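You operate a simulated robot arm through the tools that you are given. There is no shell and no other tool. Be economical: measure what you need, move in short steps, check, and stop when the job is done.

The job below is to be done with a simulated robot arm. You get a single attempt, and the scene is never put back.

Task
Prime the filter pump from the tall clear mug and start it.
Fine: fill the beige pot over its mark, shut its lid, open the inlet valve before the black pump button, see the flow; put the mug back, spill next to nothing, leave other valves and nuts. Set down upright: tall clear mug.

The check looks at the end state, three seconds after you hand in, the way a careful person would. Anything else that was tipped, shoved, dropped, spilled or broken makes it a failure. Lids that push on must go on centred and level and be pressed home; caps that screw on are set level and turned clockwise until they are tight.

Robot
A 7-joint arm with a two-finger parallel gripper on a trunk, on a base that drives. Base frame: it is fixed to the floor where the robot stands at the start and does not move with it; the origin is under the middle of the robot, x ahead of it, y to its left, z up. Readings come in mm, rad, newtons and seconds.
With the tool pointing down near the work surface it reaches from about 100 to 680 mm from the robot's upright axis, wherever it stands. Its first joint turns from -2.007 to 2.007 rad. Places, roughly: beige pot [500, 200, 800]; beige pot lid [500, 200, 1000]; black pump button [500, -700, 400]; far left wing nut [600, 100, 1400]; far right wing nut [600, -400, 1400]; filter drain valve [300, -200, 400]; filter inlet valve [500, 400, 500]; filter outlet valve [600, -500, 700]; filter vent valve [400, 0, 1100]; flow window [700, -500, 700]; near left wing nut [400, -100, 1400]; near right wing nut [400, -200, 1400]. Payload 3.91 kg.
The tool frame sits at the grasp point between the pads (the TCP): z along the fingers, y along the line on which they close. The tips reach 30 mm beyond it. The gripper opens to 110 mm. The fingers are 20 mm wide and 10 mm thick; the gripper's body (48 by 112 mm) begins 55 mm behind the TCP.
Orientation is that of the tool frame in the base frame, as [roll, pitch, yaw] about the fixed x, y, z axes, in that order (R = Rz(yaw) Ry(pitch) Rx(roll)). With the fingers straight down and closing along the base's y, the tool's x points along the base's -x, its y along +y and its z along -z.

Tools
- The arm moves only by the tool apply_moves. Its argument "commands" is a list of rows, each an object of numbers (a shift or turn left out is 0, a gripper value left out holds the last): "tx", "ty", "tz": the shift along the tool's x, y, z in mm; "ax", "ay", "az": the turn, a rotation vector about the tool's x, y, z in rad; "grip": the finger opening in mm, from 0 to 110. In form: [{"tx": .., "ty": .., "tz": .., "ax": .., "ay": .., "az": .., "grip": ..}, ...]. A call has 1 to 8 rows; each row shifts and turns the commanded pose from where the row before left it, along the tool's axes as they then stand. A row lasts 0.2 s, in which the tool goes at most 50 mm and 0.15 rad; a call with a longer step from one row to the next is refused whole, and so is a gripper value outside its range. Where a pose cannot be reached the arm comes as near as it can. A force on the tool above 40 N (or 10 N above the force at the start of the call, whichever is more), or a blocked arm, ends the call early, and 0.2 s more pass. Each finger travels about 108 mm/s and halts on what it meets, pressing with about 39 N; the grip force reading is that of the motor and also rises with nothing between the fingers. The clock runs only during rows and for 0.2 s after the last one: add rows that do not move to give the fingers time. The reply holds the time, the measured pose of the TCP, the force on the tool along the base axes, the opening and the grip force, in the units named above and with some noise, with the torque about the TCP (base axes, N m) and any sound that the robot's microphone picked up.
- Cameras (640 x 400 px; columns grow to the right, rows downward): "scene" is now at [-6.6, 191.4, 1644.5]; the picture's right is [0.57, -0.82, 0.00], its down [-0.71, -0.49, -0.51] and it looks along [0.42, 0.29, -0.86] (base axes); focal length 218 px, centre (320, 200). "wrist" rides on the gripper at [72, 17, -103] in the tool frame; the picture's right is [-0.23, 0.97, 0.00], its down [-0.76, -0.18, -0.62] and it looks along [-0.61, -0.14, 0.78] (tool axes); focal length 222 px, centre (320, 200). There is no depth. A picture from a camera that has moved, and an enlarged one, comes with that camera's place and axes in the base frame and with its lens.
- get_image(camera): a new picture of that camera. No time passes.
- raise_lower(by): slides the trunk up (or, below 0, down) by that many mm; the arm and the scene camera ride with it, the base frame stays. It gives what a move gives, with no picture.
- drive_base(legs): drives the robot by 1 to 6 legs, each [ahead, turn to the left] in mm and rad, along the robot's own axes; the way and the turn of a leg run together, so that a leg with both is an arc; at most 1500 mm and 3.142 rad a leg. The arm and the cameras ride along, it lands a little off, and it stops where it bumps. It gives what a move gives.
- pan_tilt(pan, tilt): turns the head with the scene camera to pan (to the left, within 2.705 rad either way) and tilt (down, from -0.506 to 1.204), counted from straight ahead of the robot. It gives what a move gives.
- close_up(camera, box): a new picture of the part [left, top, right, bottom] of that camera's present view, enlarged. No time passes.
- job_done(): hands the job in; it is judged then, once.

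Go step by step. Nothing tells you exact positions but the pictures and the camera data: compare them with the known pose of the tool, close in by small moves and look again before you grip or let go. The budget is 120 turns and 82 pictures, counting those below and the enlarged ones. Unless the task says otherwise, let go and move clear before handing in, and close with one line.

The tools are called as a command line: name --argument value ..., lists and objects as JSON in quotes. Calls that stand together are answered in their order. apply_moves: Moves the arm, as the interface text tells. Its arguments: {"type":"object","properties":{"commands":{"type":"array","items":{"type":"object","properties":{"tx":{"type":"number"},"ty":{"type":"number"},"tz":{"type":"number"},"ax":{"type":"number"},"ay":{"type":"number"},"az":{"type":"number"},"grip":{"type":"number"}}}}},"required":["commands"]} The other tools are called the same way: raise_lower (by) slides the trunk up or down; drive_base (legs) drives the base; pan_tilt (pan, tilt) turns the head that bears the scene camera; get_image (camera) takes a picture; close_up (camera, box) takes an enlarged picture of a part of a camera's view; job_done () hands the job in.

At the start:

```text
time: 0.0
ee_pos: [448.3, 183.7, 1324.2]
tcp_rot: [-3.14, 0.001, 3.141]
force: [-0.6, -0.1, 0.1]
torque: [0.02, 0.02, 0.0]
width: 109.7
gripper_force: 0.1
trunk travel left (down, up): [-775.0, 215.0]
robot x, y, heading: [1.0, 5.2, -0.001]
head pan, tilt: [0.611, 1.038]
```

scene: 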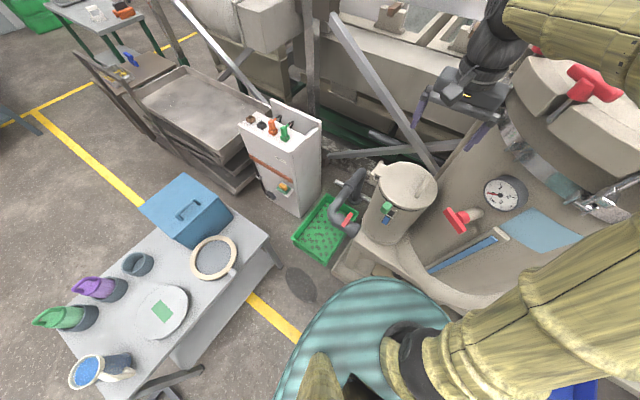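
wrist: 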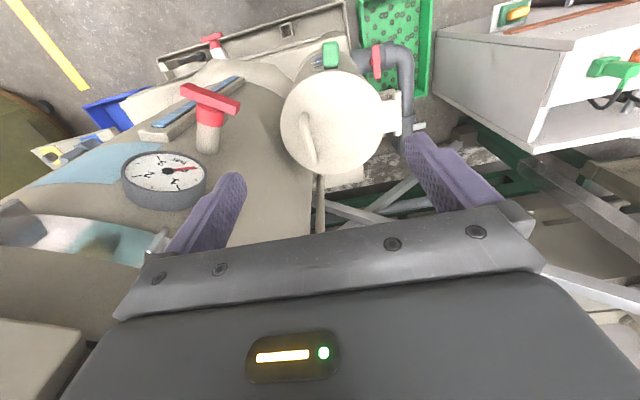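

I see the filter vessel on the right, the beige pot with its lid in the middle, and a table of mugs to the left. I'll look closer at each.

close_up --camera "scene" --box '[280, 130, 480, 260]'

close_up --camera "scene" --box '[20, 200, 260, 400]'

close_up --camera "wrist" --box '[240, 0, 460, 190]'

```text
3.08 times, centred on (380, 195) of scene
camera zoom: at [-6.6, 191.4, 1644.5], right [0.57, -0.82, 0.0], down [-0.71, -0.49, -0.51], along [0.42, 0.29, -0.86], focal length 670 px, centre (135, 215)
```

zoom: 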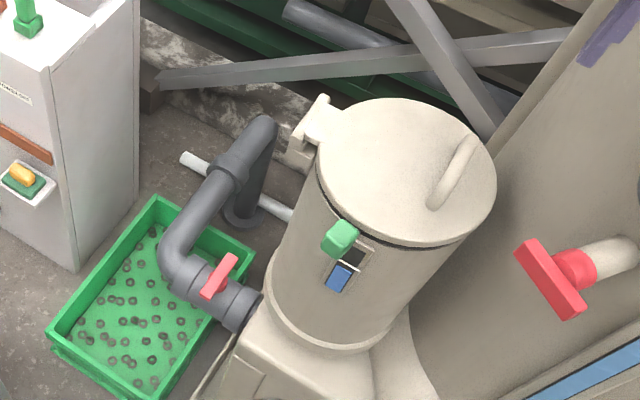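

```text
2.00 times, centred on (140, 300) of scene
camera zoom: at [-6.6, 191.4, 1644.5], right [0.57, -0.82, 0.0], down [-0.71, -0.49, -0.51], along [0.42, 0.29, -0.86], focal length 435 px, centre (680, 0)
```

zoom: 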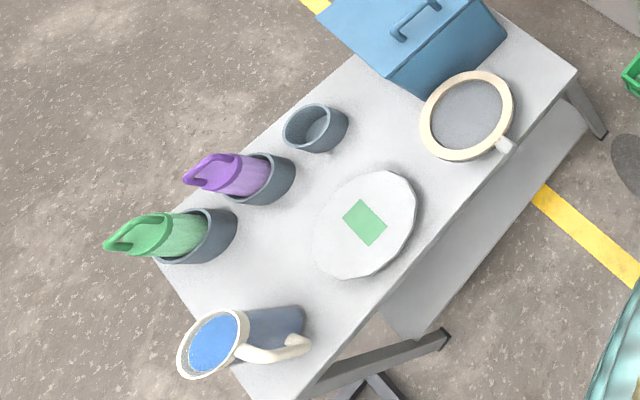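

```text
2.11 times, centred on (350, 95) of wrist
camera zoom: at [375.3, 201.7, 1427.1], right [0.23, 0.97, 0.0], down [0.76, -0.18, 0.62], along [0.61, -0.14, -0.78], focal length 468 px, centre (257, 421)
```

zoom: 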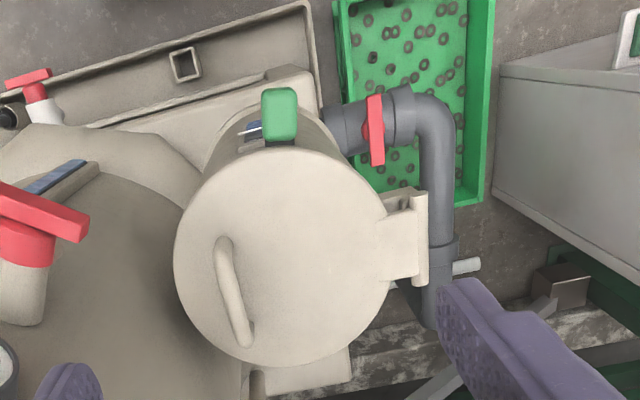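

The pot lid is hinged on its +y side, with a green latch in front. The mug with blue liquid is likely the one I want, but I need a better view, so I'll turn the head.

pan_tilt --pan 1.9 --tilt 0.85

get_image --camera "scene"

pan_tilt --pan 0.0 --tilt 0.8

get_image --camera "scene"

```text
time: 1.5
ee_pos: [447.0, 184.7, 1324.4]
tcp_rot: [3.14, 0.001, -3.14]
force: [-0.9, -0.2, 0.7]
torque: [0.01, -0.03, 0.01]
width: 109.9
gripper_force: 0.0
trunk travel left (down, up): [-775.0, 215.0]
robot x, y, heading: [0.7, -1.6, -0.001]
head pan, tilt: [1.901, 0.85]
```

```text
76 pictures are left
camera scene: at [-86.9, 226.9, 1658.2], right [0.95, 0.32, 0.0], down [0.24, -0.71, -0.66], along [-0.21, 0.62, -0.75], focal length 218 px, centre (320, 200)
```

scene: 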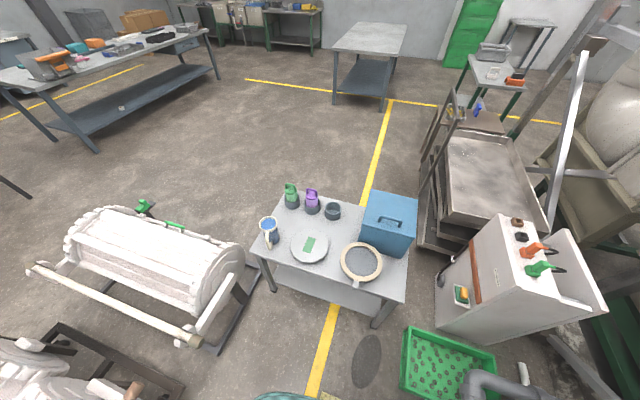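

```text
time: 3.3
ee_pos: [448.9, 184.5, 1324.0]
tcp_rot: [3.141, 0.0, 3.14]
force: [0.8, 0.4, 0.5]
torque: [-0.01, 0.02, 0.01]
width: 110.0
gripper_force: 0.0
trunk travel left (down, up): [-775.0, 215.0]
robot x, y, heading: [0.9, 1.7, 0.0]
head pan, tilt: [0.0, 0.799]
```

```text
75 pictures are left
camera scene: at [19.0, 153.0, 1662.2], right [0.0, -1.0, 0.0], down [-0.72, 0.0, -0.7], along [0.7, 0.0, -0.72], focal length 218 px, centre (320, 200)
```

scene: 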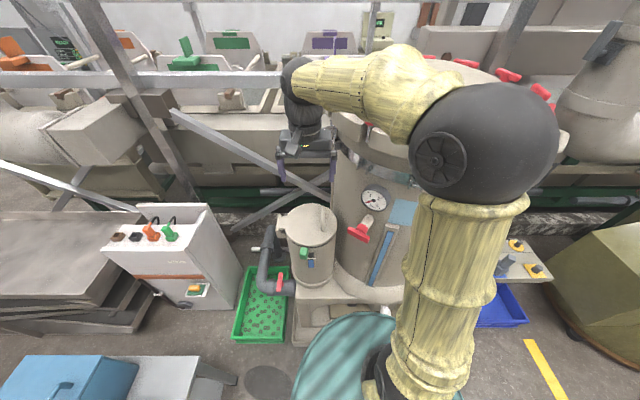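

The table with the mug is back-left, and the mug seems to be around (-510, 713). Next I'll look at the right side for the pump button and flow window.

pan_tilt --pan -0.95 --tilt 0.9

get_image --camera "scene"

close_up --camera "scene" --box '[200, 100, 420, 240]'

```text
time: 4.6
ee_pos: [446.1, 184.9, 1323.3]
tcp_rot: [-3.142, -0.001, -3.14]
force: [-0.3, 0.6, 0.1]
torque: [-0.02, -0.05, 0.02]
width: 110.4
gripper_force: 0.0
trunk travel left (down, up): [-775.0, 215.0]
robot x, y, heading: [-0.1, -1.2, 0.007]
head pan, tilt: [-0.949, 0.901]
```

```text
74 pictures are left
camera scene: at [-17.6, 91.6, 1654.3], right [-0.81, -0.58, 0.0], down [-0.46, 0.64, -0.62], along [0.36, -0.5, -0.78], focal length 218 px, centre (320, 200)
```

scene: 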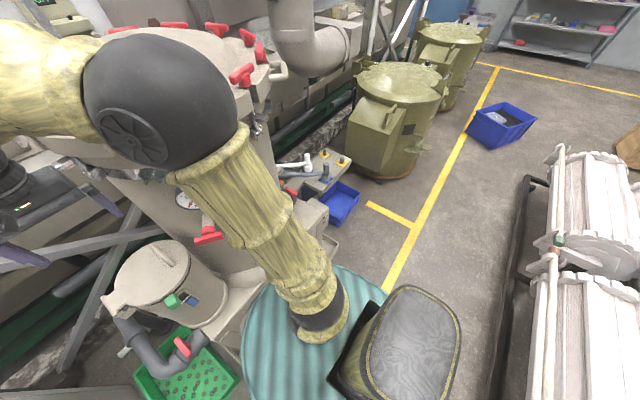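

```text
2.86 times, centred on (310, 170) of scene
camera zoom: at [-17.6, 91.6, 1654.3], right [-0.81, -0.58, 0.0], down [-0.46, 0.64, -0.62], along [0.36, -0.5, -0.78], focal length 622 px, centre (349, 286)
```

zoom: 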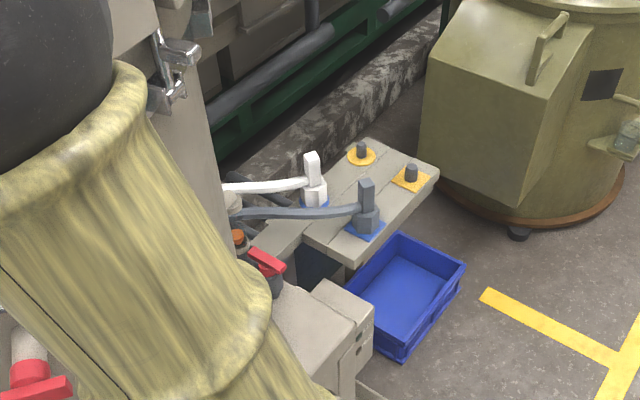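

The button area lies under the arm on the right, and I'll study it later. First I want a closer look at the pot's latch and window.

pan_tilt --pan 0.2 --tilt 0.9

close_up --camera "scene" --box '[280, 130, 400, 210]'

close_up --camera "wrist" --box '[280, 30, 420, 120]'

```text
time: 5.9
ee_pos: [447.1, 184.1, 1323.3]
tcp_rot: [-3.141, -0.001, -3.141]
force: [-0.1, 0.0, -0.6]
torque: [0.0, -0.01, -0.02]
width: 110.0
gripper_force: 0.1
trunk travel left (down, up): [-775.0, 215.0]
robot x, y, heading: [-0.2, 0.7, 0.002]
head pan, tilt: [0.201, 0.901]
```

```text
5.00 times, centred on (340, 170) of scene
camera zoom: at [12.4, 167.9, 1654.3], right [0.2, -0.98, 0.0], down [-0.77, -0.16, -0.62], along [0.61, 0.12, -0.78], focal length 1088 px, centre (220, 350)
```

zoom: 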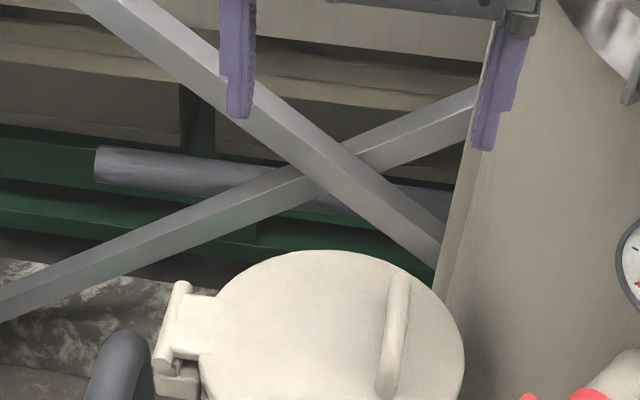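

```text
4.44 times, centred on (350, 75) of wrist
camera zoom: at [375.3, 201.7, 1427.1], right [0.23, 0.97, 0.0], down [0.76, -0.18, 0.62], along [0.61, -0.14, -0.78], focal length 987 px, centre (187, 756)
```

zoom: 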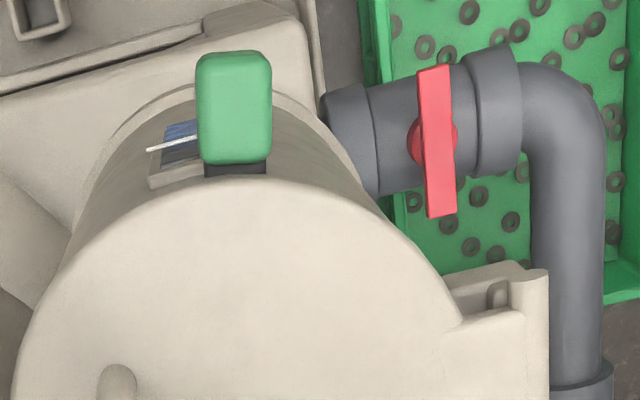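

close_up --camera "scene" --box '[290, 170, 410, 270]'

```text
4.00 times, centred on (350, 220) of scene
camera zoom: at [12.4, 167.9, 1654.3], right [0.2, -0.98, 0.0], down [-0.77, -0.16, -0.62], along [0.61, 0.12, -0.78], focal length 871 px, centre (200, 120)
```

zoom: 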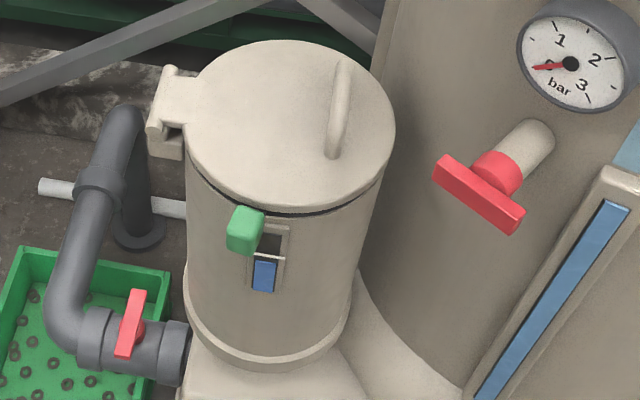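

The pot has a level window with a white mark, and the water is below it. I'll bring the wrist camera closer to the green latch.

apply_moves --commands '[{"tx": 26, "tz": 40}, {"tx": 26, "tz": 40}, {"tx": 26, "tz": 40}, {"tx": 26, "tz": 40}, {"tx": 26, "tz": 40}, {}, {}]'

get_image --camera "wrist"

get_image --camera "scene"

```text
time: 7.5
ee_pos: [319.0, 183.0, 1125.0]
tcp_rot: [-3.141, 0.0, -3.141]
force: [0.4, 0.1, 0.5]
torque: [0.0, 0.03, 0.04]
width: 109.8
gripper_force: 0.1
trunk travel left (down, up): [-775.0, 215.0]
robot x, y, heading: [-1.0, -2.4, 0.003]
head pan, tilt: [0.201, 0.901]
```

```text
69 pictures are left
camera wrist: at [246.8, 199.9, 1228.5], right [0.23, 0.97, 0.0], down [0.76, -0.18, 0.62], along [0.61, -0.14, -0.78], focal length 222 px, centre (320, 200)
```

wrist: 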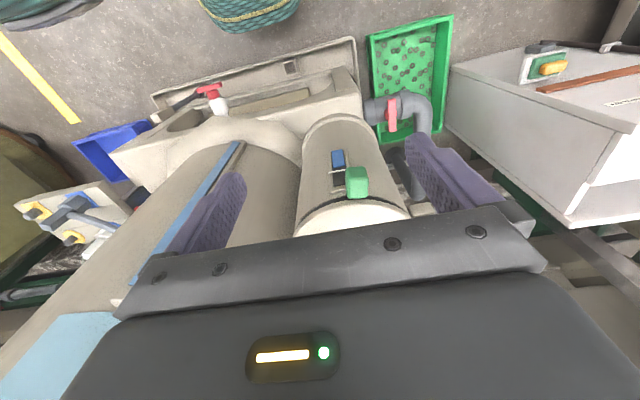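

```text
68 pictures are left
camera scene: at [12.3, 168.2, 1654.3], right [0.2, -0.98, 0.0], down [-0.77, -0.16, -0.62], along [0.61, 0.12, -0.78], focal length 218 px, centre (320, 200)
```

scene: 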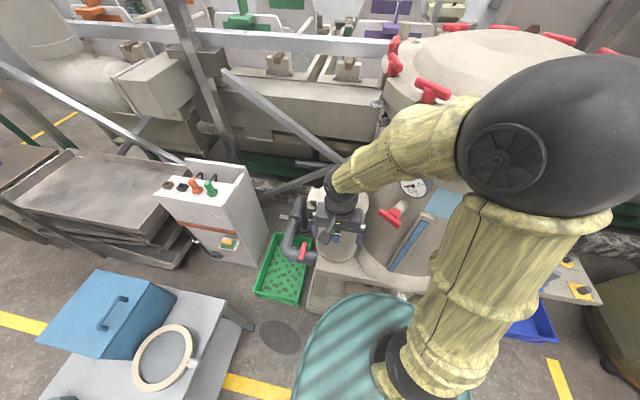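

close_up --camera "wrist" --box '[295, 130, 415, 230]'

close_up --camera "wrist" --box '[0, 130, 160, 270]'

```text
4.00 times, centred on (355, 180) of wrist
camera zoom: at [246.8, 199.9, 1228.5], right [0.23, 0.97, 0.0], down [0.76, -0.18, 0.62], along [0.61, -0.14, -0.78], focal length 888 px, centre (180, 280)
```

zoom: 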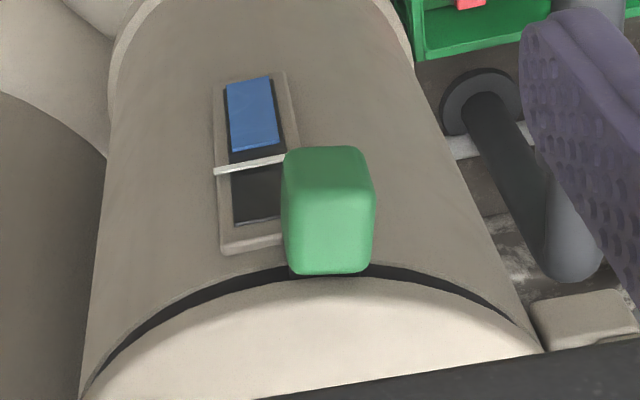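

```text
2.86 times, centred on (80, 200) of wrist
camera zoom: at [246.8, 199.9, 1228.5], right [0.23, 0.97, 0.0], down [0.76, -0.18, 0.62], along [0.61, -0.14, -0.78], focal length 635 px, centre (1006, 200)
```

zoom: 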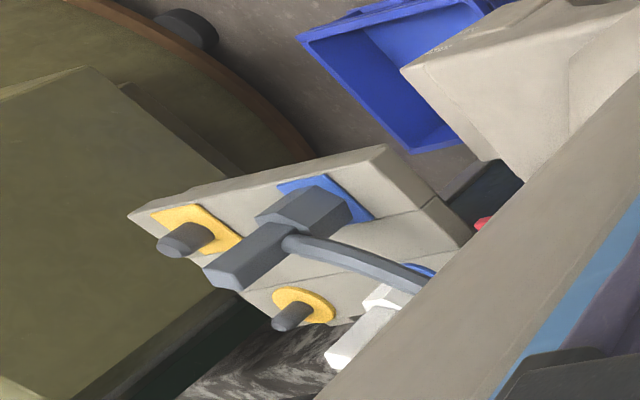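

The latch block appears centred near (406, 208, 1004), with the lid centre near (517, 188, 1022). I'll tilt the wrist to look at the latch level-on.

apply_moves --commands '[{"ay": -0.15}, {"ay": -0.15}, {"ay": -0.15}, {"ay": -0.15}, {"ay": -0.15}, {"tx": 30, "tz": 33}, {"tx": 30, "tz": 33}, {"tx": 30, "tz": 30}]'

get_image --camera "wrist"

```text
time: 9.3
ee_pos: [358.9, 233.9, 1013.8]
tcp_rot: [3.139, 0.748, 3.137]
force: [0.4, -0.1, 0.0]
torque: [-0.01, 0.03, 0.01]
width: 109.9
gripper_force: 0.0
out of reach, approached as far as the arm can: row 3, 4, 5, 6, 7
trunk travel left (down, up): [-775.0, 215.0]
robot x, y, heading: [-2.1, -2.4, -0.005]
head pan, tilt: [0.201, 0.901]
```

```text
65 pictures are left
camera wrist: at [235.3, 251.9, 1039.5], right [0.17, 0.97, 0.16], down [0.13, -0.18, 0.97], along [0.98, -0.14, -0.16], focal length 222 px, centre (320, 200)
```

wrist: 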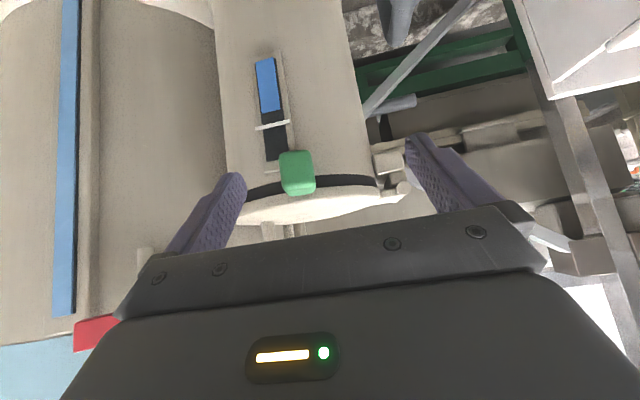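

close_up --camera "wrist" --box '[235, 50, 425, 230]'

```text
2.22 times, centred on (330, 140) of wrist
camera zoom: at [235.3, 251.9, 1039.5], right [0.17, 0.97, 0.16], down [0.13, -0.18, 0.97], along [0.98, -0.14, -0.16], focal length 494 px, centre (298, 333)
```

zoom: 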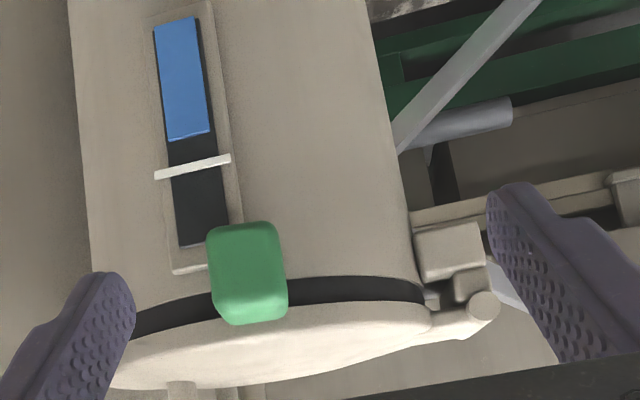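

The latch is a green block bridging the seal gap, with the hinge on the +y side. I'll back off, look at the handle from above and try lifting it gently first.

apply_moves --commands '[{"tx": -30, "tz": -33}, {"tx": -30, "tz": -33}, {"tx": -30, "tz": -30}, {"ay": 0.15}, {"ay": 0.15}, {"ay": 0.15}, {"ay": 0.15}, {"ay": 0.15}]'

apply_moves --commands '[{"tx": -40, "ty": -8}, {"tx": -40, "ty": -8}, {"tx": -40, "ty": -8}, {"tx": -40, "ty": -8}, {"tx": -40, "ty": -8}, {}]'

get_image --camera "wrist"

```text
time: 11.1
ee_pos: [356.4, 236.1, 1145.3]
tcp_rot: [-3.141, -0.003, 3.141]
force: [-0.5, 0.0, -0.5]
torque: [0.01, -0.02, 0.02]
width: 110.1
gripper_force: 0.0
trunk travel left (down, up): [-775.0, 215.0]
robot x, y, heading: [-1.5, 1.7, 0.002]
head pan, tilt: [0.201, 0.901]
```

```text
time: 12.5
ee_pos: [555.5, 198.6, 1148.0]
tcp_rot: [3.141, 0.002, 3.141]
force: [0.1, 0.4, 0.1]
torque: [0.01, 0.04, 0.0]
width: 110.2
gripper_force: 0.1
trunk travel left (down, up): [-775.0, 215.0]
robot x, y, heading: [1.9, -2.4, -0.002]
head pan, tilt: [0.201, 0.901]
```

```text
63 pictures are left
camera wrist: at [482.2, 215.4, 1252.1], right [0.23, 0.97, 0.0], down [0.76, -0.18, 0.62], along [0.61, -0.14, -0.78], focal length 222 px, centre (320, 200)
```

wrist: 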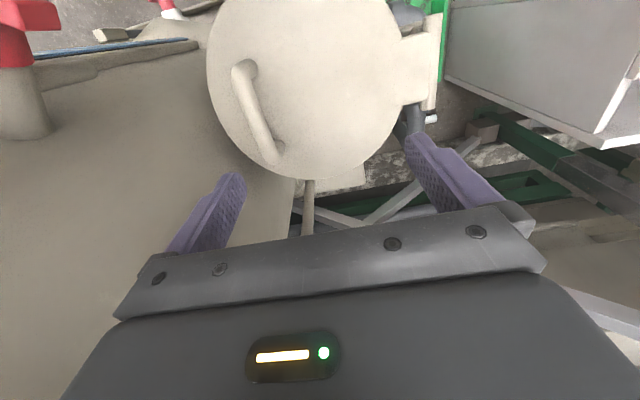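

The handle bar runs about along x at y≈144, from x≈498 to 577, with z about 1040. I'll position above it with a narrower opening and check.

apply_moves --commands '[{"tx": 9, "ty": -27, "grip": 60}, {"tx": 9, "ty": -27, "az": 0.08}, {"tz": 24}, {"tz": 24}, {}, {}]'

get_image --camera "wrist"

close_up --camera "scene" --box '[280, 120, 420, 220]'

```text
time: 13.9
ee_pos: [536.3, 141.9, 1097.7]
tcp_rot: [3.141, -0.002, 3.062]
force: [0.1, -0.2, 0.3]
torque: [0.0, 0.0, -0.01]
width: 60.2
gripper_force: 0.0
trunk travel left (down, up): [-775.0, 215.0]
robot x, y, heading: [-1.7, 1.0, -0.003]
head pan, tilt: [0.201, 0.901]
```

```text
62 pictures are left
camera wrist: at [465.7, 164.2, 1201.7], right [0.3, 0.95, 0.0], down [0.74, -0.24, 0.62], along [0.59, -0.19, -0.78], focal length 222 px, centre (320, 200)
```

wrist: 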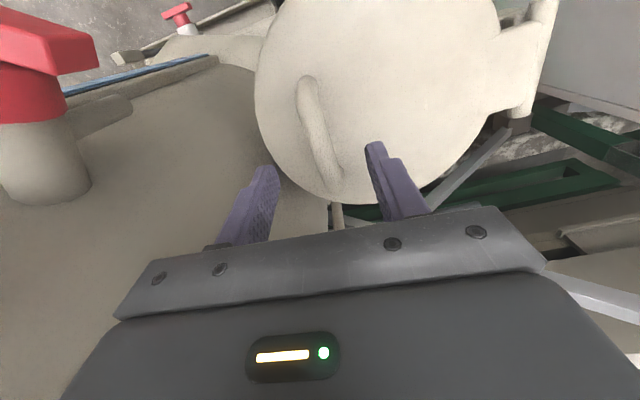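

```text
4.00 times, centred on (350, 170) of scene
camera zoom: at [12.5, 168.0, 1654.3], right [0.2, -0.98, 0.0], down [-0.77, -0.16, -0.62], along [0.61, 0.12, -0.78], focal length 871 px, centre (200, 320)
```

zoom: 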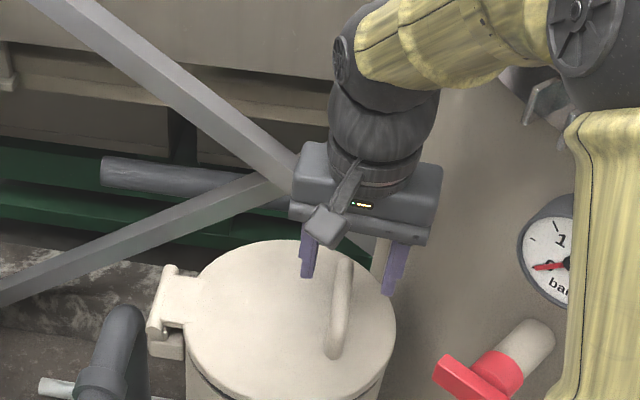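

The fingers straddle the bar. I'll square the yaw, descend to TCP z≈1055 and close.

apply_moves --commands '[{"tx": 5, "ty": 2, "az": -0.08}, {"tz": 20}, {"tz": 15}, {"tz": 8}, {}]'

close_up --camera "scene" --box '[280, 120, 420, 220]'

close_up --camera "wrist" --box '[230, 60, 450, 220]'

```text
time: 15.1
ee_pos: [530.5, 142.8, 1055.0]
tcp_rot: [3.141, 0.0, -3.142]
force: [0.5, -0.1, 0.1]
torque: [0.0, 0.0, -0.01]
width: 60.2
gripper_force: 0.0
trunk travel left (down, up): [-775.0, 215.0]
robot x, y, heading: [1.1, 3.5, -0.002]
head pan, tilt: [0.201, 0.901]
```

```text
4.00 times, centred on (350, 170) of scene
camera zoom: at [12.3, 167.9, 1654.3], right [0.2, -0.98, 0.0], down [-0.77, -0.16, -0.62], along [0.61, 0.12, -0.78], focal length 871 px, centre (200, 320)
```

zoom: 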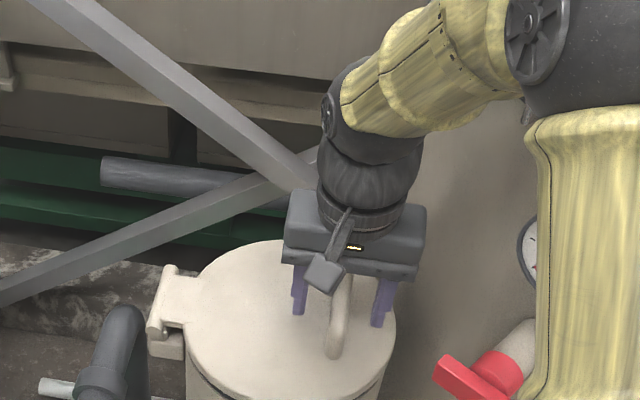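

```text
2.50 times, centred on (340, 140) of wrist
camera zoom: at [459.1, 161.1, 1158.9], right [0.23, 0.97, 0.0], down [0.76, -0.18, 0.62], along [0.61, -0.14, -0.78], focal length 555 px, centre (270, 350)
```

zoom: 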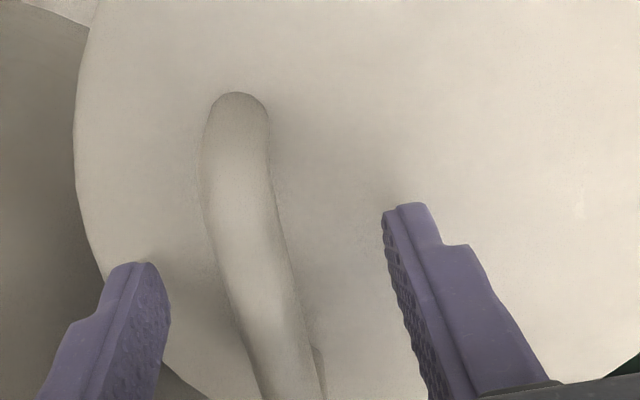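

apply_moves --commands '[{"tz": 6}, {"grip": 0}, {}, {}, {}]'

```text
time: 16.3
ee_pos: [532.3, 142.8, 1049.1]
tcp_rot: [-3.141, 0.002, 3.141]
force: [0.6, -4.0, -0.4]
torque: [-0.05, -0.15, 0.12]
width: 15.2
gripper_force: 45.4
trunk travel left (down, up): [-775.0, 215.0]
robot x, y, heading: [2.2, 0.1, 0.0]
head pan, tilt: [0.201, 0.901]
```

The handle is gripped at 15 mm. I'll try a small arc lift about the hinge.

apply_moves --commands '[{"tz": -4, "ty": 1, "ax": 0.025}, {"tz": -4, "ty": 1, "ax": 0.025}, {}]'

close_up --camera "scene" --box '[280, 160, 420, 260]'

```text
time: 17.1
ee_pos: [531.5, 146.0, 1056.1]
tcp_rot: [-3.092, 0.002, 3.14]
force: [5.9, -3.4, -0.2]
torque: [0.0, -0.11, 0.06]
width: 15.3
gripper_force: 45.2
trunk travel left (down, up): [-775.0, 215.0]
robot x, y, heading: [-3.1, 4.4, 0.006]
head pan, tilt: [0.201, 0.901]
```

```text
4.00 times, centred on (350, 210) of scene
camera zoom: at [13.5, 167.3, 1654.4], right [0.2, -0.98, 0.0], down [-0.77, -0.16, -0.62], along [0.61, 0.12, -0.78], focal length 871 px, centre (200, 160)
```

zoom: 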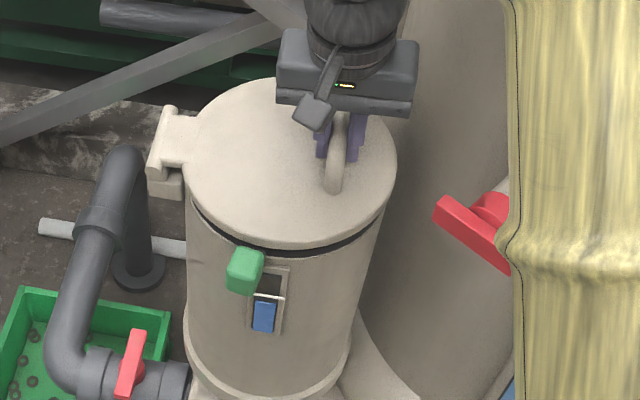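

The lid lifts freely; the green block is not holding it. I'll continue along the hinge arc, tilting the tool about half as much.

apply_moves --commands '[{"ty": 6.1, "tz": -21.8, "ax": 0.07}, {"ty": 7.7, "tz": -21.3, "ax": 0.07}, {"ty": 9.1, "tz": -20.7, "ax": 0.07}, {"ty": 10.5, "tz": -20.0, "ax": 0.07}, {}]'

close_up --camera "scene" --box '[280, 100, 440, 220]'

```text
time: 18.3
ee_pos: [531.9, 196.1, 1132.3]
tcp_rot: [-2.809, -0.001, -3.139]
force: [5.8, 12.8, -16.2]
torque: [-0.01, -0.31, -0.06]
width: 15.4
gripper_force: 44.8
trunk travel left (down, up): [-775.0, 215.0]
robot x, y, heading: [-3.1, -1.9, 0.002]
head pan, tilt: [0.201, 0.901]
```

```text
3.33 times, centred on (360, 160) of scene
camera zoom: at [15.0, 171.3, 1653.8], right [0.2, -0.98, 0.0], down [-0.77, -0.16, -0.62], along [0.61, 0.12, -0.79], focal length 726 px, centre (187, 333)
```

zoom: 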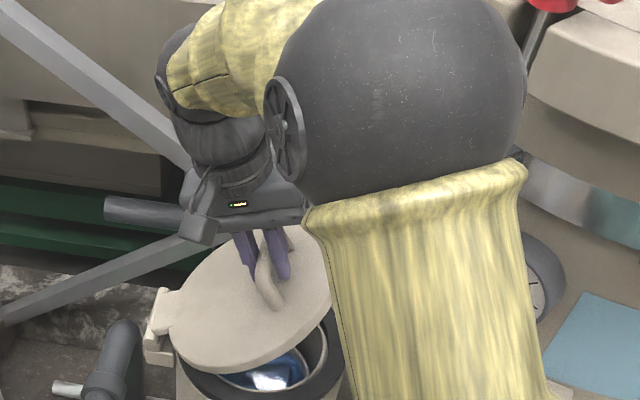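

apply_moves --commands '[{"ty": 14.2, "tz": -17.2, "ax": 0.05}, {"ty": 14.1, "tz": -16.5, "ax": 0.05}, {"ty": 14.8, "tz": -15.8, "ax": 0.05}, {}]'

get_image --camera "scene"

```text
time: 19.3
ee_pos: [532.4, 248.2, 1168.1]
tcp_rot: [-2.661, 0.003, 3.139]
force: [5.1, -2.0, 2.1]
torque: [-0.02, 0.0, -0.31]
width: 15.4
gripper_force: 45.3
trunk travel left (down, up): [-775.0, 215.0]
robot x, y, heading: [-2.6, -3.3, -0.003]
head pan, tilt: [0.201, 0.901]
```

```text
56 pictures are left
camera scene: at [13.0, 167.5, 1654.5], right [0.2, -0.98, 0.0], down [-0.77, -0.16, -0.62], along [0.61, 0.12, -0.78], focal length 218 px, centre (320, 200)
```

scene: 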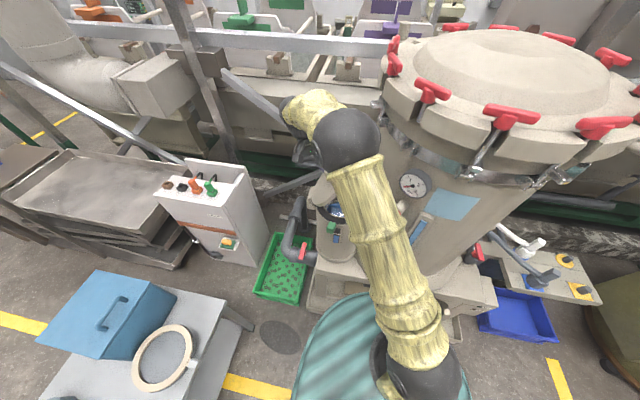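

apply_moves --commands '[{"ty": 16.9, "tz": -15, "ax": 0.05}, {"ty": 17.8, "tz": -14, "ax": 0.05}, {"ty": 19, "tz": -12.2, "ax": 0.05}, {"ty": 20, "tz": -10.6, "ax": 0.05}, {}]'

close_up --camera "scene" --box '[240, 80, 400, 220]'

```text
time: 20.1
ee_pos: [530.4, 302.8, 1177.3]
tcp_rot: [-2.539, 0.012, 3.137]
force: [-0.4, 0.1, 10.1]
torque: [0.1, 0.35, -0.35]
width: 15.5
gripper_force: 45.4
trunk travel left (down, up): [-775.0, 215.0]
robot x, y, heading: [0.5, 0.5, -0.004]
head pan, tilt: [0.201, 0.901]
stopped in row 3: the force on the tool passed its limit (the readings are from after the stop); the commanded pose is now the measured one
```

```text
2.86 times, centred on (320, 150) of scene
camera zoom: at [11.4, 168.1, 1654.2], right [0.2, -0.98, 0.0], down [-0.77, -0.16, -0.62], along [0.61, 0.12, -0.78], focal length 622 px, centre (320, 343)
```

zoom: 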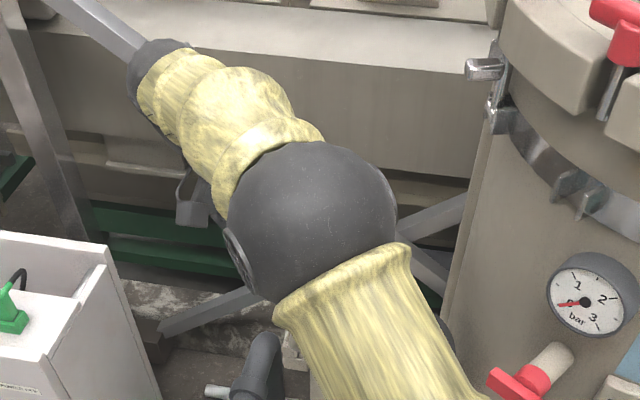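

The arc stopped at about 78° of lid opening, perhaps with a finger wedged behind the bar. I'll turn the tool further with the lid and try again gently.

apply_moves --commands '[{"ax": 0.1}, {"ax": 0.1}, {"ax": 0.05}, {}]'

get_image --camera "wrist"

```text
time: 21.1
ee_pos: [533.4, 303.4, 1176.4]
tcp_rot: [-2.289, 0.011, 3.139]
force: [1.0, 1.1, 2.8]
torque: [0.08, -0.41, 0.58]
width: 15.2
gripper_force: 44.9
trunk travel left (down, up): [-775.0, 215.0]
robot x, y, heading: [-1.2, -3.1, 0.003]
head pan, tilt: [0.201, 0.901]
```

```text
54 pictures are left
camera wrist: at [458.9, 392.7, 1230.3], right [0.23, 0.64, -0.73], down [0.76, 0.35, 0.55], along [0.61, -0.68, -0.4], focal length 222 px, centre (320, 200)
```

wrist: 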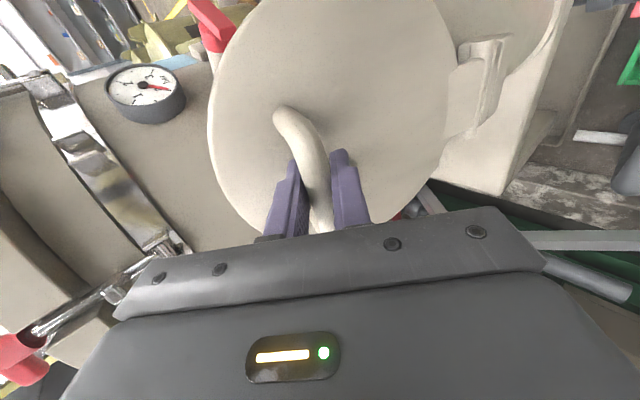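

apply_moves --commands '[{"ty": 7.8, "tz": -7.8, "ax": 0.05}, {"ty": 7.8, "tz": -7.8, "ax": 0.05}, {"ty": 8.2, "tz": -7.6, "ax": 0.05}, {"ty": 8.2, "tz": -7.6, "ax": 0.05}, {}]'

get_image --camera "wrist"

```text
time: 21.9
ee_pos: [529.5, 318.9, 1177.1]
tcp_rot: [-2.141, 0.004, 3.14]
force: [25.4, -2.4, -20.1]
torque: [-0.1, -0.73, 0.69]
width: 15.3
gripper_force: 44.9
out of reach, approached as far as the arm can: row 3, 4
trunk travel left (down, up): [-775.0, 215.0]
robot x, y, heading: [-0.4, -1.3, 0.001]
head pan, tilt: [0.201, 0.901]
stopped in row 4: the force on the tool passed its limit (the readings are from after the stop); the commanded pose is now the measured one
```

```text
53 pictures are left
camera wrist: at [456.6, 415.4, 1218.0], right [0.23, 0.53, -0.82], down [0.76, 0.43, 0.49], along [0.61, -0.74, -0.3], focal length 222 px, centre (320, 200)
```

wrist: 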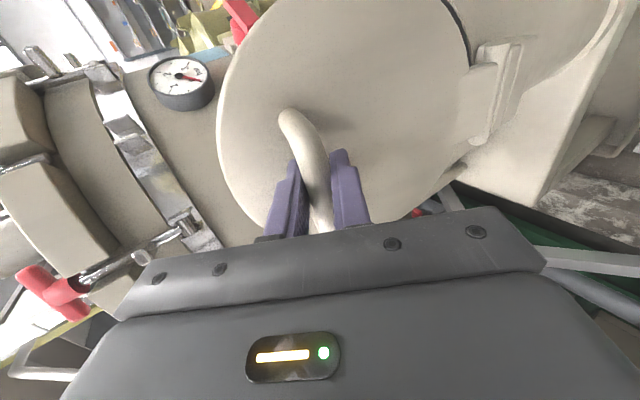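

The arm is at its reach limit with this tilt. I'll keep swinging while un-tilting a little to bring the lid past vertical.

apply_moves --commands '[{"ty": 6.7, "tz": -7.6, "ax": -0.06}, {"ty": 7.2, "tz": -7.0, "ax": -0.06}, {"ty": 7.7, "tz": -6.4, "ax": -0.06}, {}]'

```text
time: 22.9
ee_pos: [526.0, 350.1, 1174.4]
tcp_rot: [-2.324, 0.0, 3.138]
force: [22.5, -4.3, -17.6]
torque: [-0.1, -0.25, -0.28]
width: 15.6
gripper_force: 45.3
trunk travel left (down, up): [-775.0, 215.0]
robot x, y, heading: [2.1, 0.8, 0.0]
head pan, tilt: [0.201, 0.901]
```

apply_moves --commands '[{"tx": -3, "ty": 9.7, "tz": -4.2, "ax": -0.05}, {"tx": -2, "ty": 9.9, "tz": -3.6, "ax": -0.05}, {}]'

get_image --camera "wrist"

```text
time: 23.7
ee_pos: [526.9, 372.5, 1170.2]
tcp_rot: [-2.425, 0.006, 3.14]
force: [10.7, 3.2, 9.0]
torque: [-0.04, -0.18, -0.39]
width: 15.4
gripper_force: 44.9
trunk travel left (down, up): [-775.0, 215.0]
robot x, y, heading: [-1.9, 1.6, -0.001]
head pan, tilt: [0.201, 0.901]
```

```text
52 pictures are left
camera wrist: at [453.6, 452.9, 1235.5], right [0.23, 0.73, -0.64], down [0.76, 0.27, 0.59], along [0.61, -0.62, -0.49], focal length 222 px, centre (320, 200)
```

wrist: 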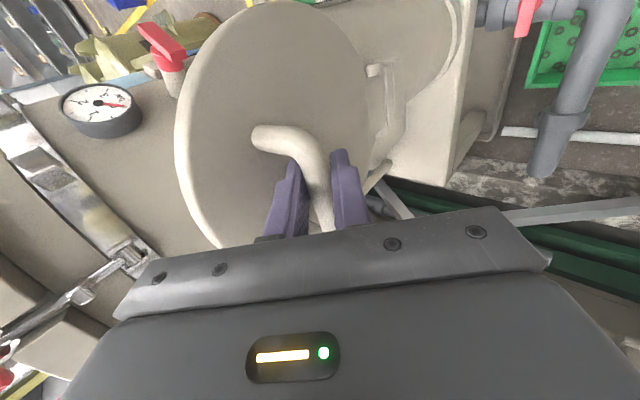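

The lid is about 102° open, past vertical. I'll go a little further to feel for a stop, then release.

apply_moves --commands '[{"ty": 9, "tz": -2, "ax": -0.04}, {"ty": 9, "tz": -1.5, "ax": -0.04}, {}]'

```text
time: 24.5
ee_pos: [525.6, 387.3, 1161.4]
tcp_rot: [-2.506, 0.009, -3.14]
force: [10.6, 15.9, 29.4]
torque: [0.03, 0.03, -0.35]
width: 15.3
gripper_force: 44.8
trunk travel left (down, up): [-775.0, 215.0]
robot x, y, heading: [2.1, -1.4, -0.002]
head pan, tilt: [0.201, 0.901]
```

apply_moves --commands '[{"grip": 40}, {}, {}]'

get_image --camera "wrist"

```text
time: 25.3
ee_pos: [527.0, 386.8, 1159.4]
tcp_rot: [-2.501, 0.006, 3.137]
force: [-0.1, 1.0, -1.0]
torque: [0.06, 0.0, 0.04]
width: 39.2
gripper_force: 0.1
trunk travel left (down, up): [-775.0, 215.0]
robot x, y, heading: [0.2, -1.4, -0.003]
head pan, tilt: [0.201, 0.901]
```

```text
51 pictures are left
camera wrist: at [454.5, 462.0, 1231.2], right [0.23, 0.78, -0.58], down [0.76, 0.23, 0.61], along [0.61, -0.58, -0.54], focal length 222 px, centre (320, 200)
```

wrist: 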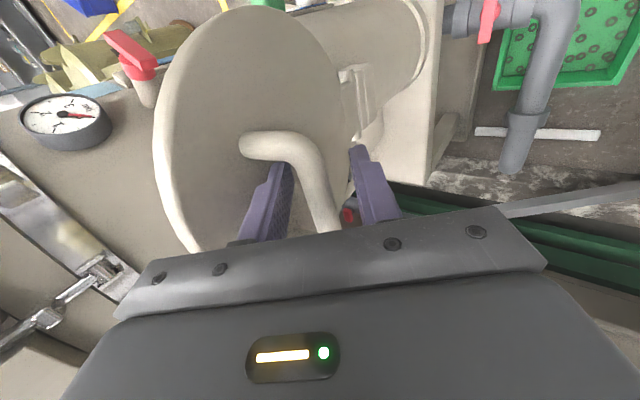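

The lid stays open. I'll withdraw along the tool axis and check.

apply_moves --commands '[{"tz": -20, "grip": 50}, {"tz": -25}, {"tz": -25}, {"tz": -25}, {}]'

get_image --camera "wrist"

```text
time: 26.5
ee_pos: [517.3, 389.7, 1178.1]
tcp_rot: [-2.505, 0.01, 3.141]
force: [6.0, 0.5, 0.4]
torque: [-0.06, -0.02, 0.19]
width: 49.8
gripper_force: 0.0
out of reach, approached as far as the arm can: row 1, 2, 3, 4
trunk travel left (down, up): [-775.0, 215.0]
robot x, y, heading: [1.3, 2.0, -0.004]
head pan, tilt: [0.201, 0.901]
```

```text
50 pictures are left
camera wrist: at [444.1, 465.5, 1250.5], right [0.23, 0.78, -0.58], down [0.76, 0.23, 0.61], along [0.61, -0.58, -0.54], focal length 222 px, centre (320, 200)
```

wrist: 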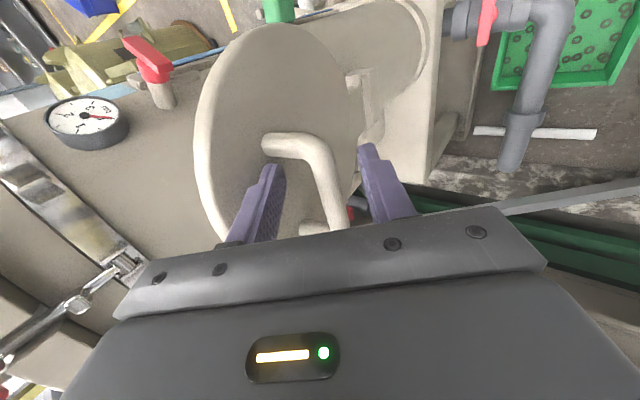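

The lid holds, but the lower finger could catch the bar when I go up. I'll make the tool more vertical, then rise with the trunk.

apply_moves --commands '[{"ax": -0.12}, {"ax": -0.12}, {"ax": -0.1}, {}]'

raise_lower --by 120

get_image --camera "wrist"

```text
time: 27.5
ee_pos: [518.2, 391.5, 1178.2]
tcp_rot: [-2.842, 0.005, 3.138]
force: [10.4, 1.1, 2.7]
torque: [-0.24, -0.09, 0.41]
width: 50.4
gripper_force: 0.1
trunk travel left (down, up): [-775.0, 215.0]
robot x, y, heading: [-3.3, -2.5, -0.004]
head pan, tilt: [0.201, 0.901]
```

```text
time: 29.0
ee_pos: [516.5, 391.0, 1298.4]
tcp_rot: [-2.842, 0.006, 3.138]
force: [0.5, -0.8, 0.8]
torque: [-0.01, 0.0, 0.02]
width: 50.2
gripper_force: 0.0
trunk travel left (down, up): [-895.0, 95.0]
robot x, y, heading: [3.0, -3.7, -0.001]
head pan, tilt: [0.201, 0.901]
```

```text
49 pictures are left
camera wrist: at [443.9, 438.1, 1392.5], right [0.23, 0.93, -0.29], down [0.76, 0.01, 0.65], along [0.61, -0.37, -0.7], focal length 222 px, centre (320, 200)
```

wrist: 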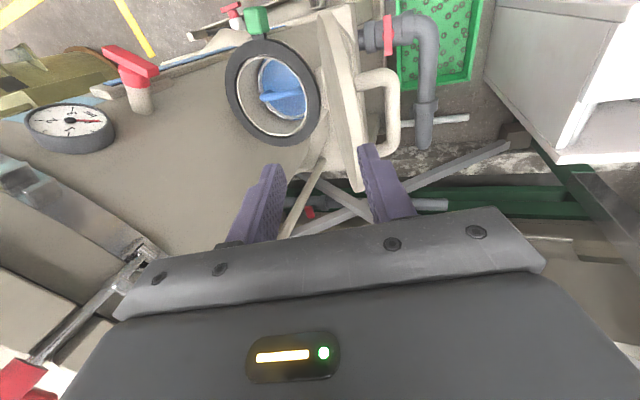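

The pot is open, with water visible inside. I'll retract the arm, then drive back toward the table to inspect the mug.

apply_moves --commands '[{"ax": -0.15}, {"ax": -0.15}, {"tx": 30, "ty": -35}, {"tx": 30, "ty": -35}, {"tx": 30, "ty": -35}, {"tx": 30, "ty": -35}, {"tx": 30, "ty": -35}, {"grip": 110}]'

get_image --camera "wrist"

drive_base --legs '[[0, -0.5], [-390, 0], [0, 0.5]]'

pan_tilt --pan 1.8 --tilt 0.85

get_image --camera "scene"

```text
time: 30.8
ee_pos: [364.1, 216.9, 1301.3]
tcp_rot: [3.14, 0.007, 3.139]
force: [-0.6, -0.8, 0.0]
torque: [-0.02, 0.04, 0.02]
width: 110.1
gripper_force: 0.0
trunk travel left (down, up): [-895.0, 95.0]
robot x, y, heading: [-3.4, -2.8, -0.005]
head pan, tilt: [0.201, 0.901]
```

```text
48 pictures are left
camera wrist: at [291.1, 234.0, 1403.7], right [0.23, 0.97, 0.0], down [0.76, -0.18, 0.63], along [0.61, -0.14, -0.78], focal length 222 px, centre (320, 200)
```

wrist: 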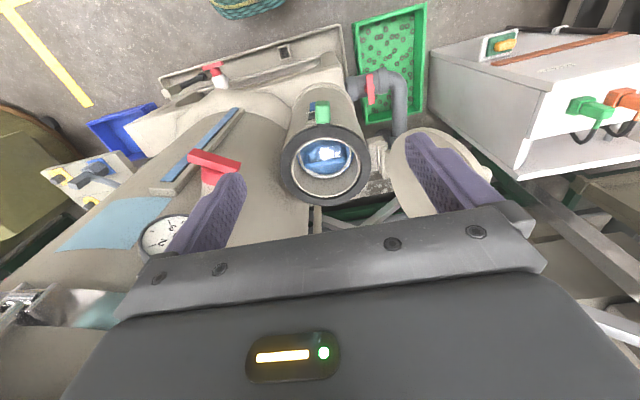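

```text
time: 34.4
ee_pos: [151.4, 169.4, 1301.2]
tcp_rot: [3.141, 0.005, 2.633]
force: [1.2, -0.2, -0.1]
torque: [0.01, 0.06, 0.03]
width: 109.8
gripper_force: 0.1
trunk travel left (down, up): [-895.0, 95.0]
robot x, y, heading: [-273.1, 159.8, -0.507]
head pan, tilt: [0.201, 0.901]
stopped in leg 2: the robot was blocked; the commanded pose is now the measured one
```

```text
time: 36.1
ee_pos: [150.2, 171.2, 1302.6]
tcp_rot: [3.14, 0.008, 2.632]
force: [-0.1, 0.7, -0.6]
torque: [-0.02, 0.02, 0.01]
width: 109.8
gripper_force: 0.0
trunk travel left (down, up): [-895.0, 95.0]
robot x, y, heading: [-270.1, 159.2, -0.509]
head pan, tilt: [1.799, 0.85]
```

```text
47 pictures are left
camera scene: at [-230.1, 397.1, 1778.2], right [0.96, -0.28, 0.0], down [-0.21, -0.72, -0.66], along [0.18, 0.63, -0.75], focal length 218 px, centre (320, 200)
```

scene: 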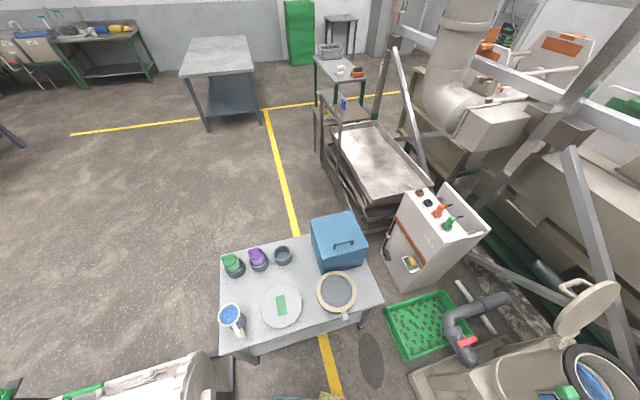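

The drive was blocked slightly early, probably by the roller rack behind me, but the mug near (-520, 725) is within reach after turning. I'll ease forward and turn left.

drive_base --legs '[[15, 0], [0, 1.5]]'

pan_tilt --pan 1.0 --tilt 1.0

get_image --camera "scene"

```text
time: 40.5
ee_pos: [-240.4, 572.9, 1301.4]
tcp_rot: [3.14, 0.007, -2.153]
force: [0.2, 0.3, 0.4]
torque: [-0.06, 0.05, -0.04]
width: 110.0
gripper_force: 0.0
trunk travel left (down, up): [-895.0, 95.0]
robot x, y, heading: [-253.2, 150.9, 0.989]
head pan, tilt: [1.799, 0.85]
```

```text
time: 41.7
ee_pos: [-239.2, 573.9, 1302.0]
tcp_rot: [3.14, 0.006, -2.153]
force: [0.0, -0.3, -0.6]
torque: [0.01, 0.02, -0.02]
width: 110.2
gripper_force: 0.0
trunk travel left (down, up): [-895.0, 95.0]
robot x, y, heading: [-261.2, 153.5, 0.99]
head pan, tilt: [1.0, 1.0]
```

```text
46 pictures are left
camera scene: at [-448.7, 249.1, 1767.1], right [0.91, 0.41, 0.0], down [0.34, -0.77, -0.54], along [-0.22, 0.49, -0.84], focal length 218 px, centre (320, 200)
```

scene: 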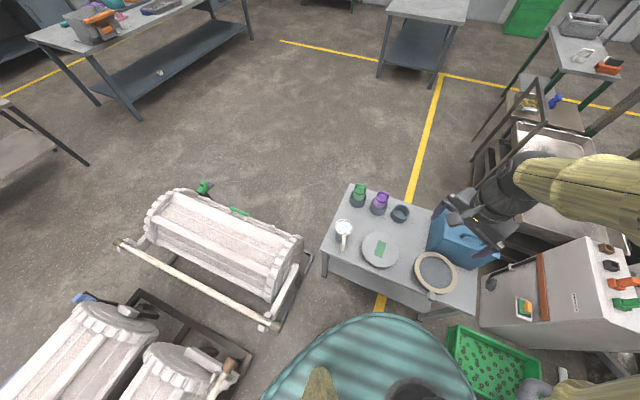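

close_up --camera "scene" --box '[310, 170, 430, 270]'

```text
4.00 times, centred on (370, 220) of scene
camera zoom: at [-448.7, 249.1, 1767.1], right [0.91, 0.41, 0.0], down [0.34, -0.77, -0.54], along [-0.22, 0.49, -0.84], focal length 871 px, centre (120, 120)
```

zoom: 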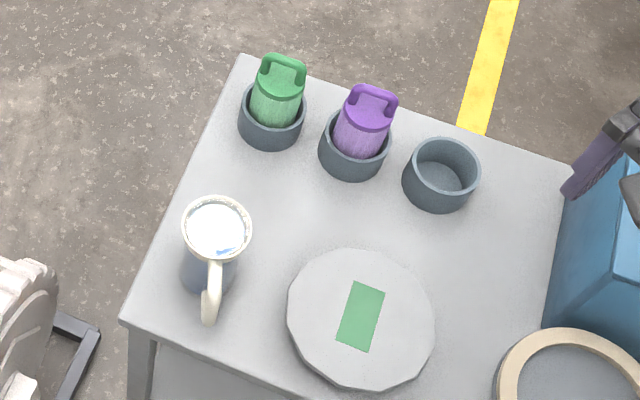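

The mug is ~88 mm across at about (-530, 727), with its rim at z≈775 and its handle facing the robot (-y). I'll lower the trunk and move above the mug.

raise_lower --by -340

apply_moves --commands '[{"tx": 4.6, "ty": 46}, {"tx": 4.6, "ty": 46}, {"tx": 4.6, "ty": 46}, {"tx": 4.6, "ty": 46}, {"tx": 4.6, "ty": 46}, {"tx": 4.6, "ty": 46}, {"tx": 4.4, "ty": 46}, {}]'

```text
time: 45.0
ee_pos: [-238.6, 573.1, 961.9]
tcp_rot: [3.14, 0.006, -2.155]
force: [0.2, -0.3, 0.7]
torque: [0.01, 0.02, 0.0]
width: 110.0
gripper_force: 0.0
trunk travel left (down, up): [-555.0, 435.0]
robot x, y, heading: [-257.2, 153.5, 0.993]
head pan, tilt: [1.0, 1.0]
```

```text
time: 46.8
ee_pos: [-527.1, 722.3, 960.6]
tcp_rot: [3.14, 0.006, -2.152]
force: [-0.1, 0.0, -0.7]
torque: [-0.01, 0.01, -0.01]
width: 110.1
gripper_force: 0.0
trunk travel left (down, up): [-555.0, 435.0]
robot x, y, heading: [-254.5, 149.0, 0.987]
head pan, tilt: [1.0, 1.0]
```

Now I'll test how far the wrist can turn so the handle ends up on the side away from the pouring lip.

apply_moves --commands '[{"az": 0.15}, {"az": 0.15}, {"az": 0.15}, {"az": 0.15}, {"az": 0.15}, {"az": 0.15}, {"az": 0.15}, {"az": 0.15}]'

apply_moves --commands '[{"az": 0.15}, {"az": 0.15}, {"az": 0.15}, {"az": 0.15}, {"az": 0.15}, {"az": 0.15}, {"az": 0.15}, {}]'

get_image --camera "wrist"

```text
time: 48.6
ee_pos: [-525.4, 725.1, 963.4]
tcp_rot: [3.134, 0.0, 2.927]
force: [0.1, -0.4, -0.2]
torque: [0.0, 0.02, -0.01]
width: 110.2
gripper_force: 0.0
trunk travel left (down, up): [-555.0, 435.0]
robot x, y, heading: [-256.5, 152.4, 0.989]
head pan, tilt: [1.0, 1.0]
```

```text
time: 50.4
ee_pos: [-526.7, 724.4, 964.1]
tcp_rot: [3.139, -0.005, 1.876]
force: [-0.1, -0.3, -0.2]
torque: [0.01, -0.03, 0.01]
width: 109.9
gripper_force: 0.0
trunk travel left (down, up): [-555.0, 435.0]
robot x, y, heading: [-261.3, 152.1, 0.995]
head pan, tilt: [1.0, 1.0]
```

```text
44 pictures are left
camera wrist: at [-531.8, 797.9, 1067.1], right [1.0, 0.08, 0.0], down [0.06, -0.78, 0.62], along [0.05, -0.62, -0.79], focal length 222 px, centre (320, 200)
```

wrist: 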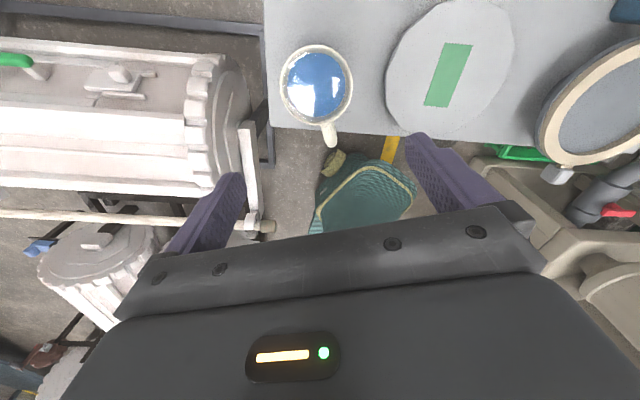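

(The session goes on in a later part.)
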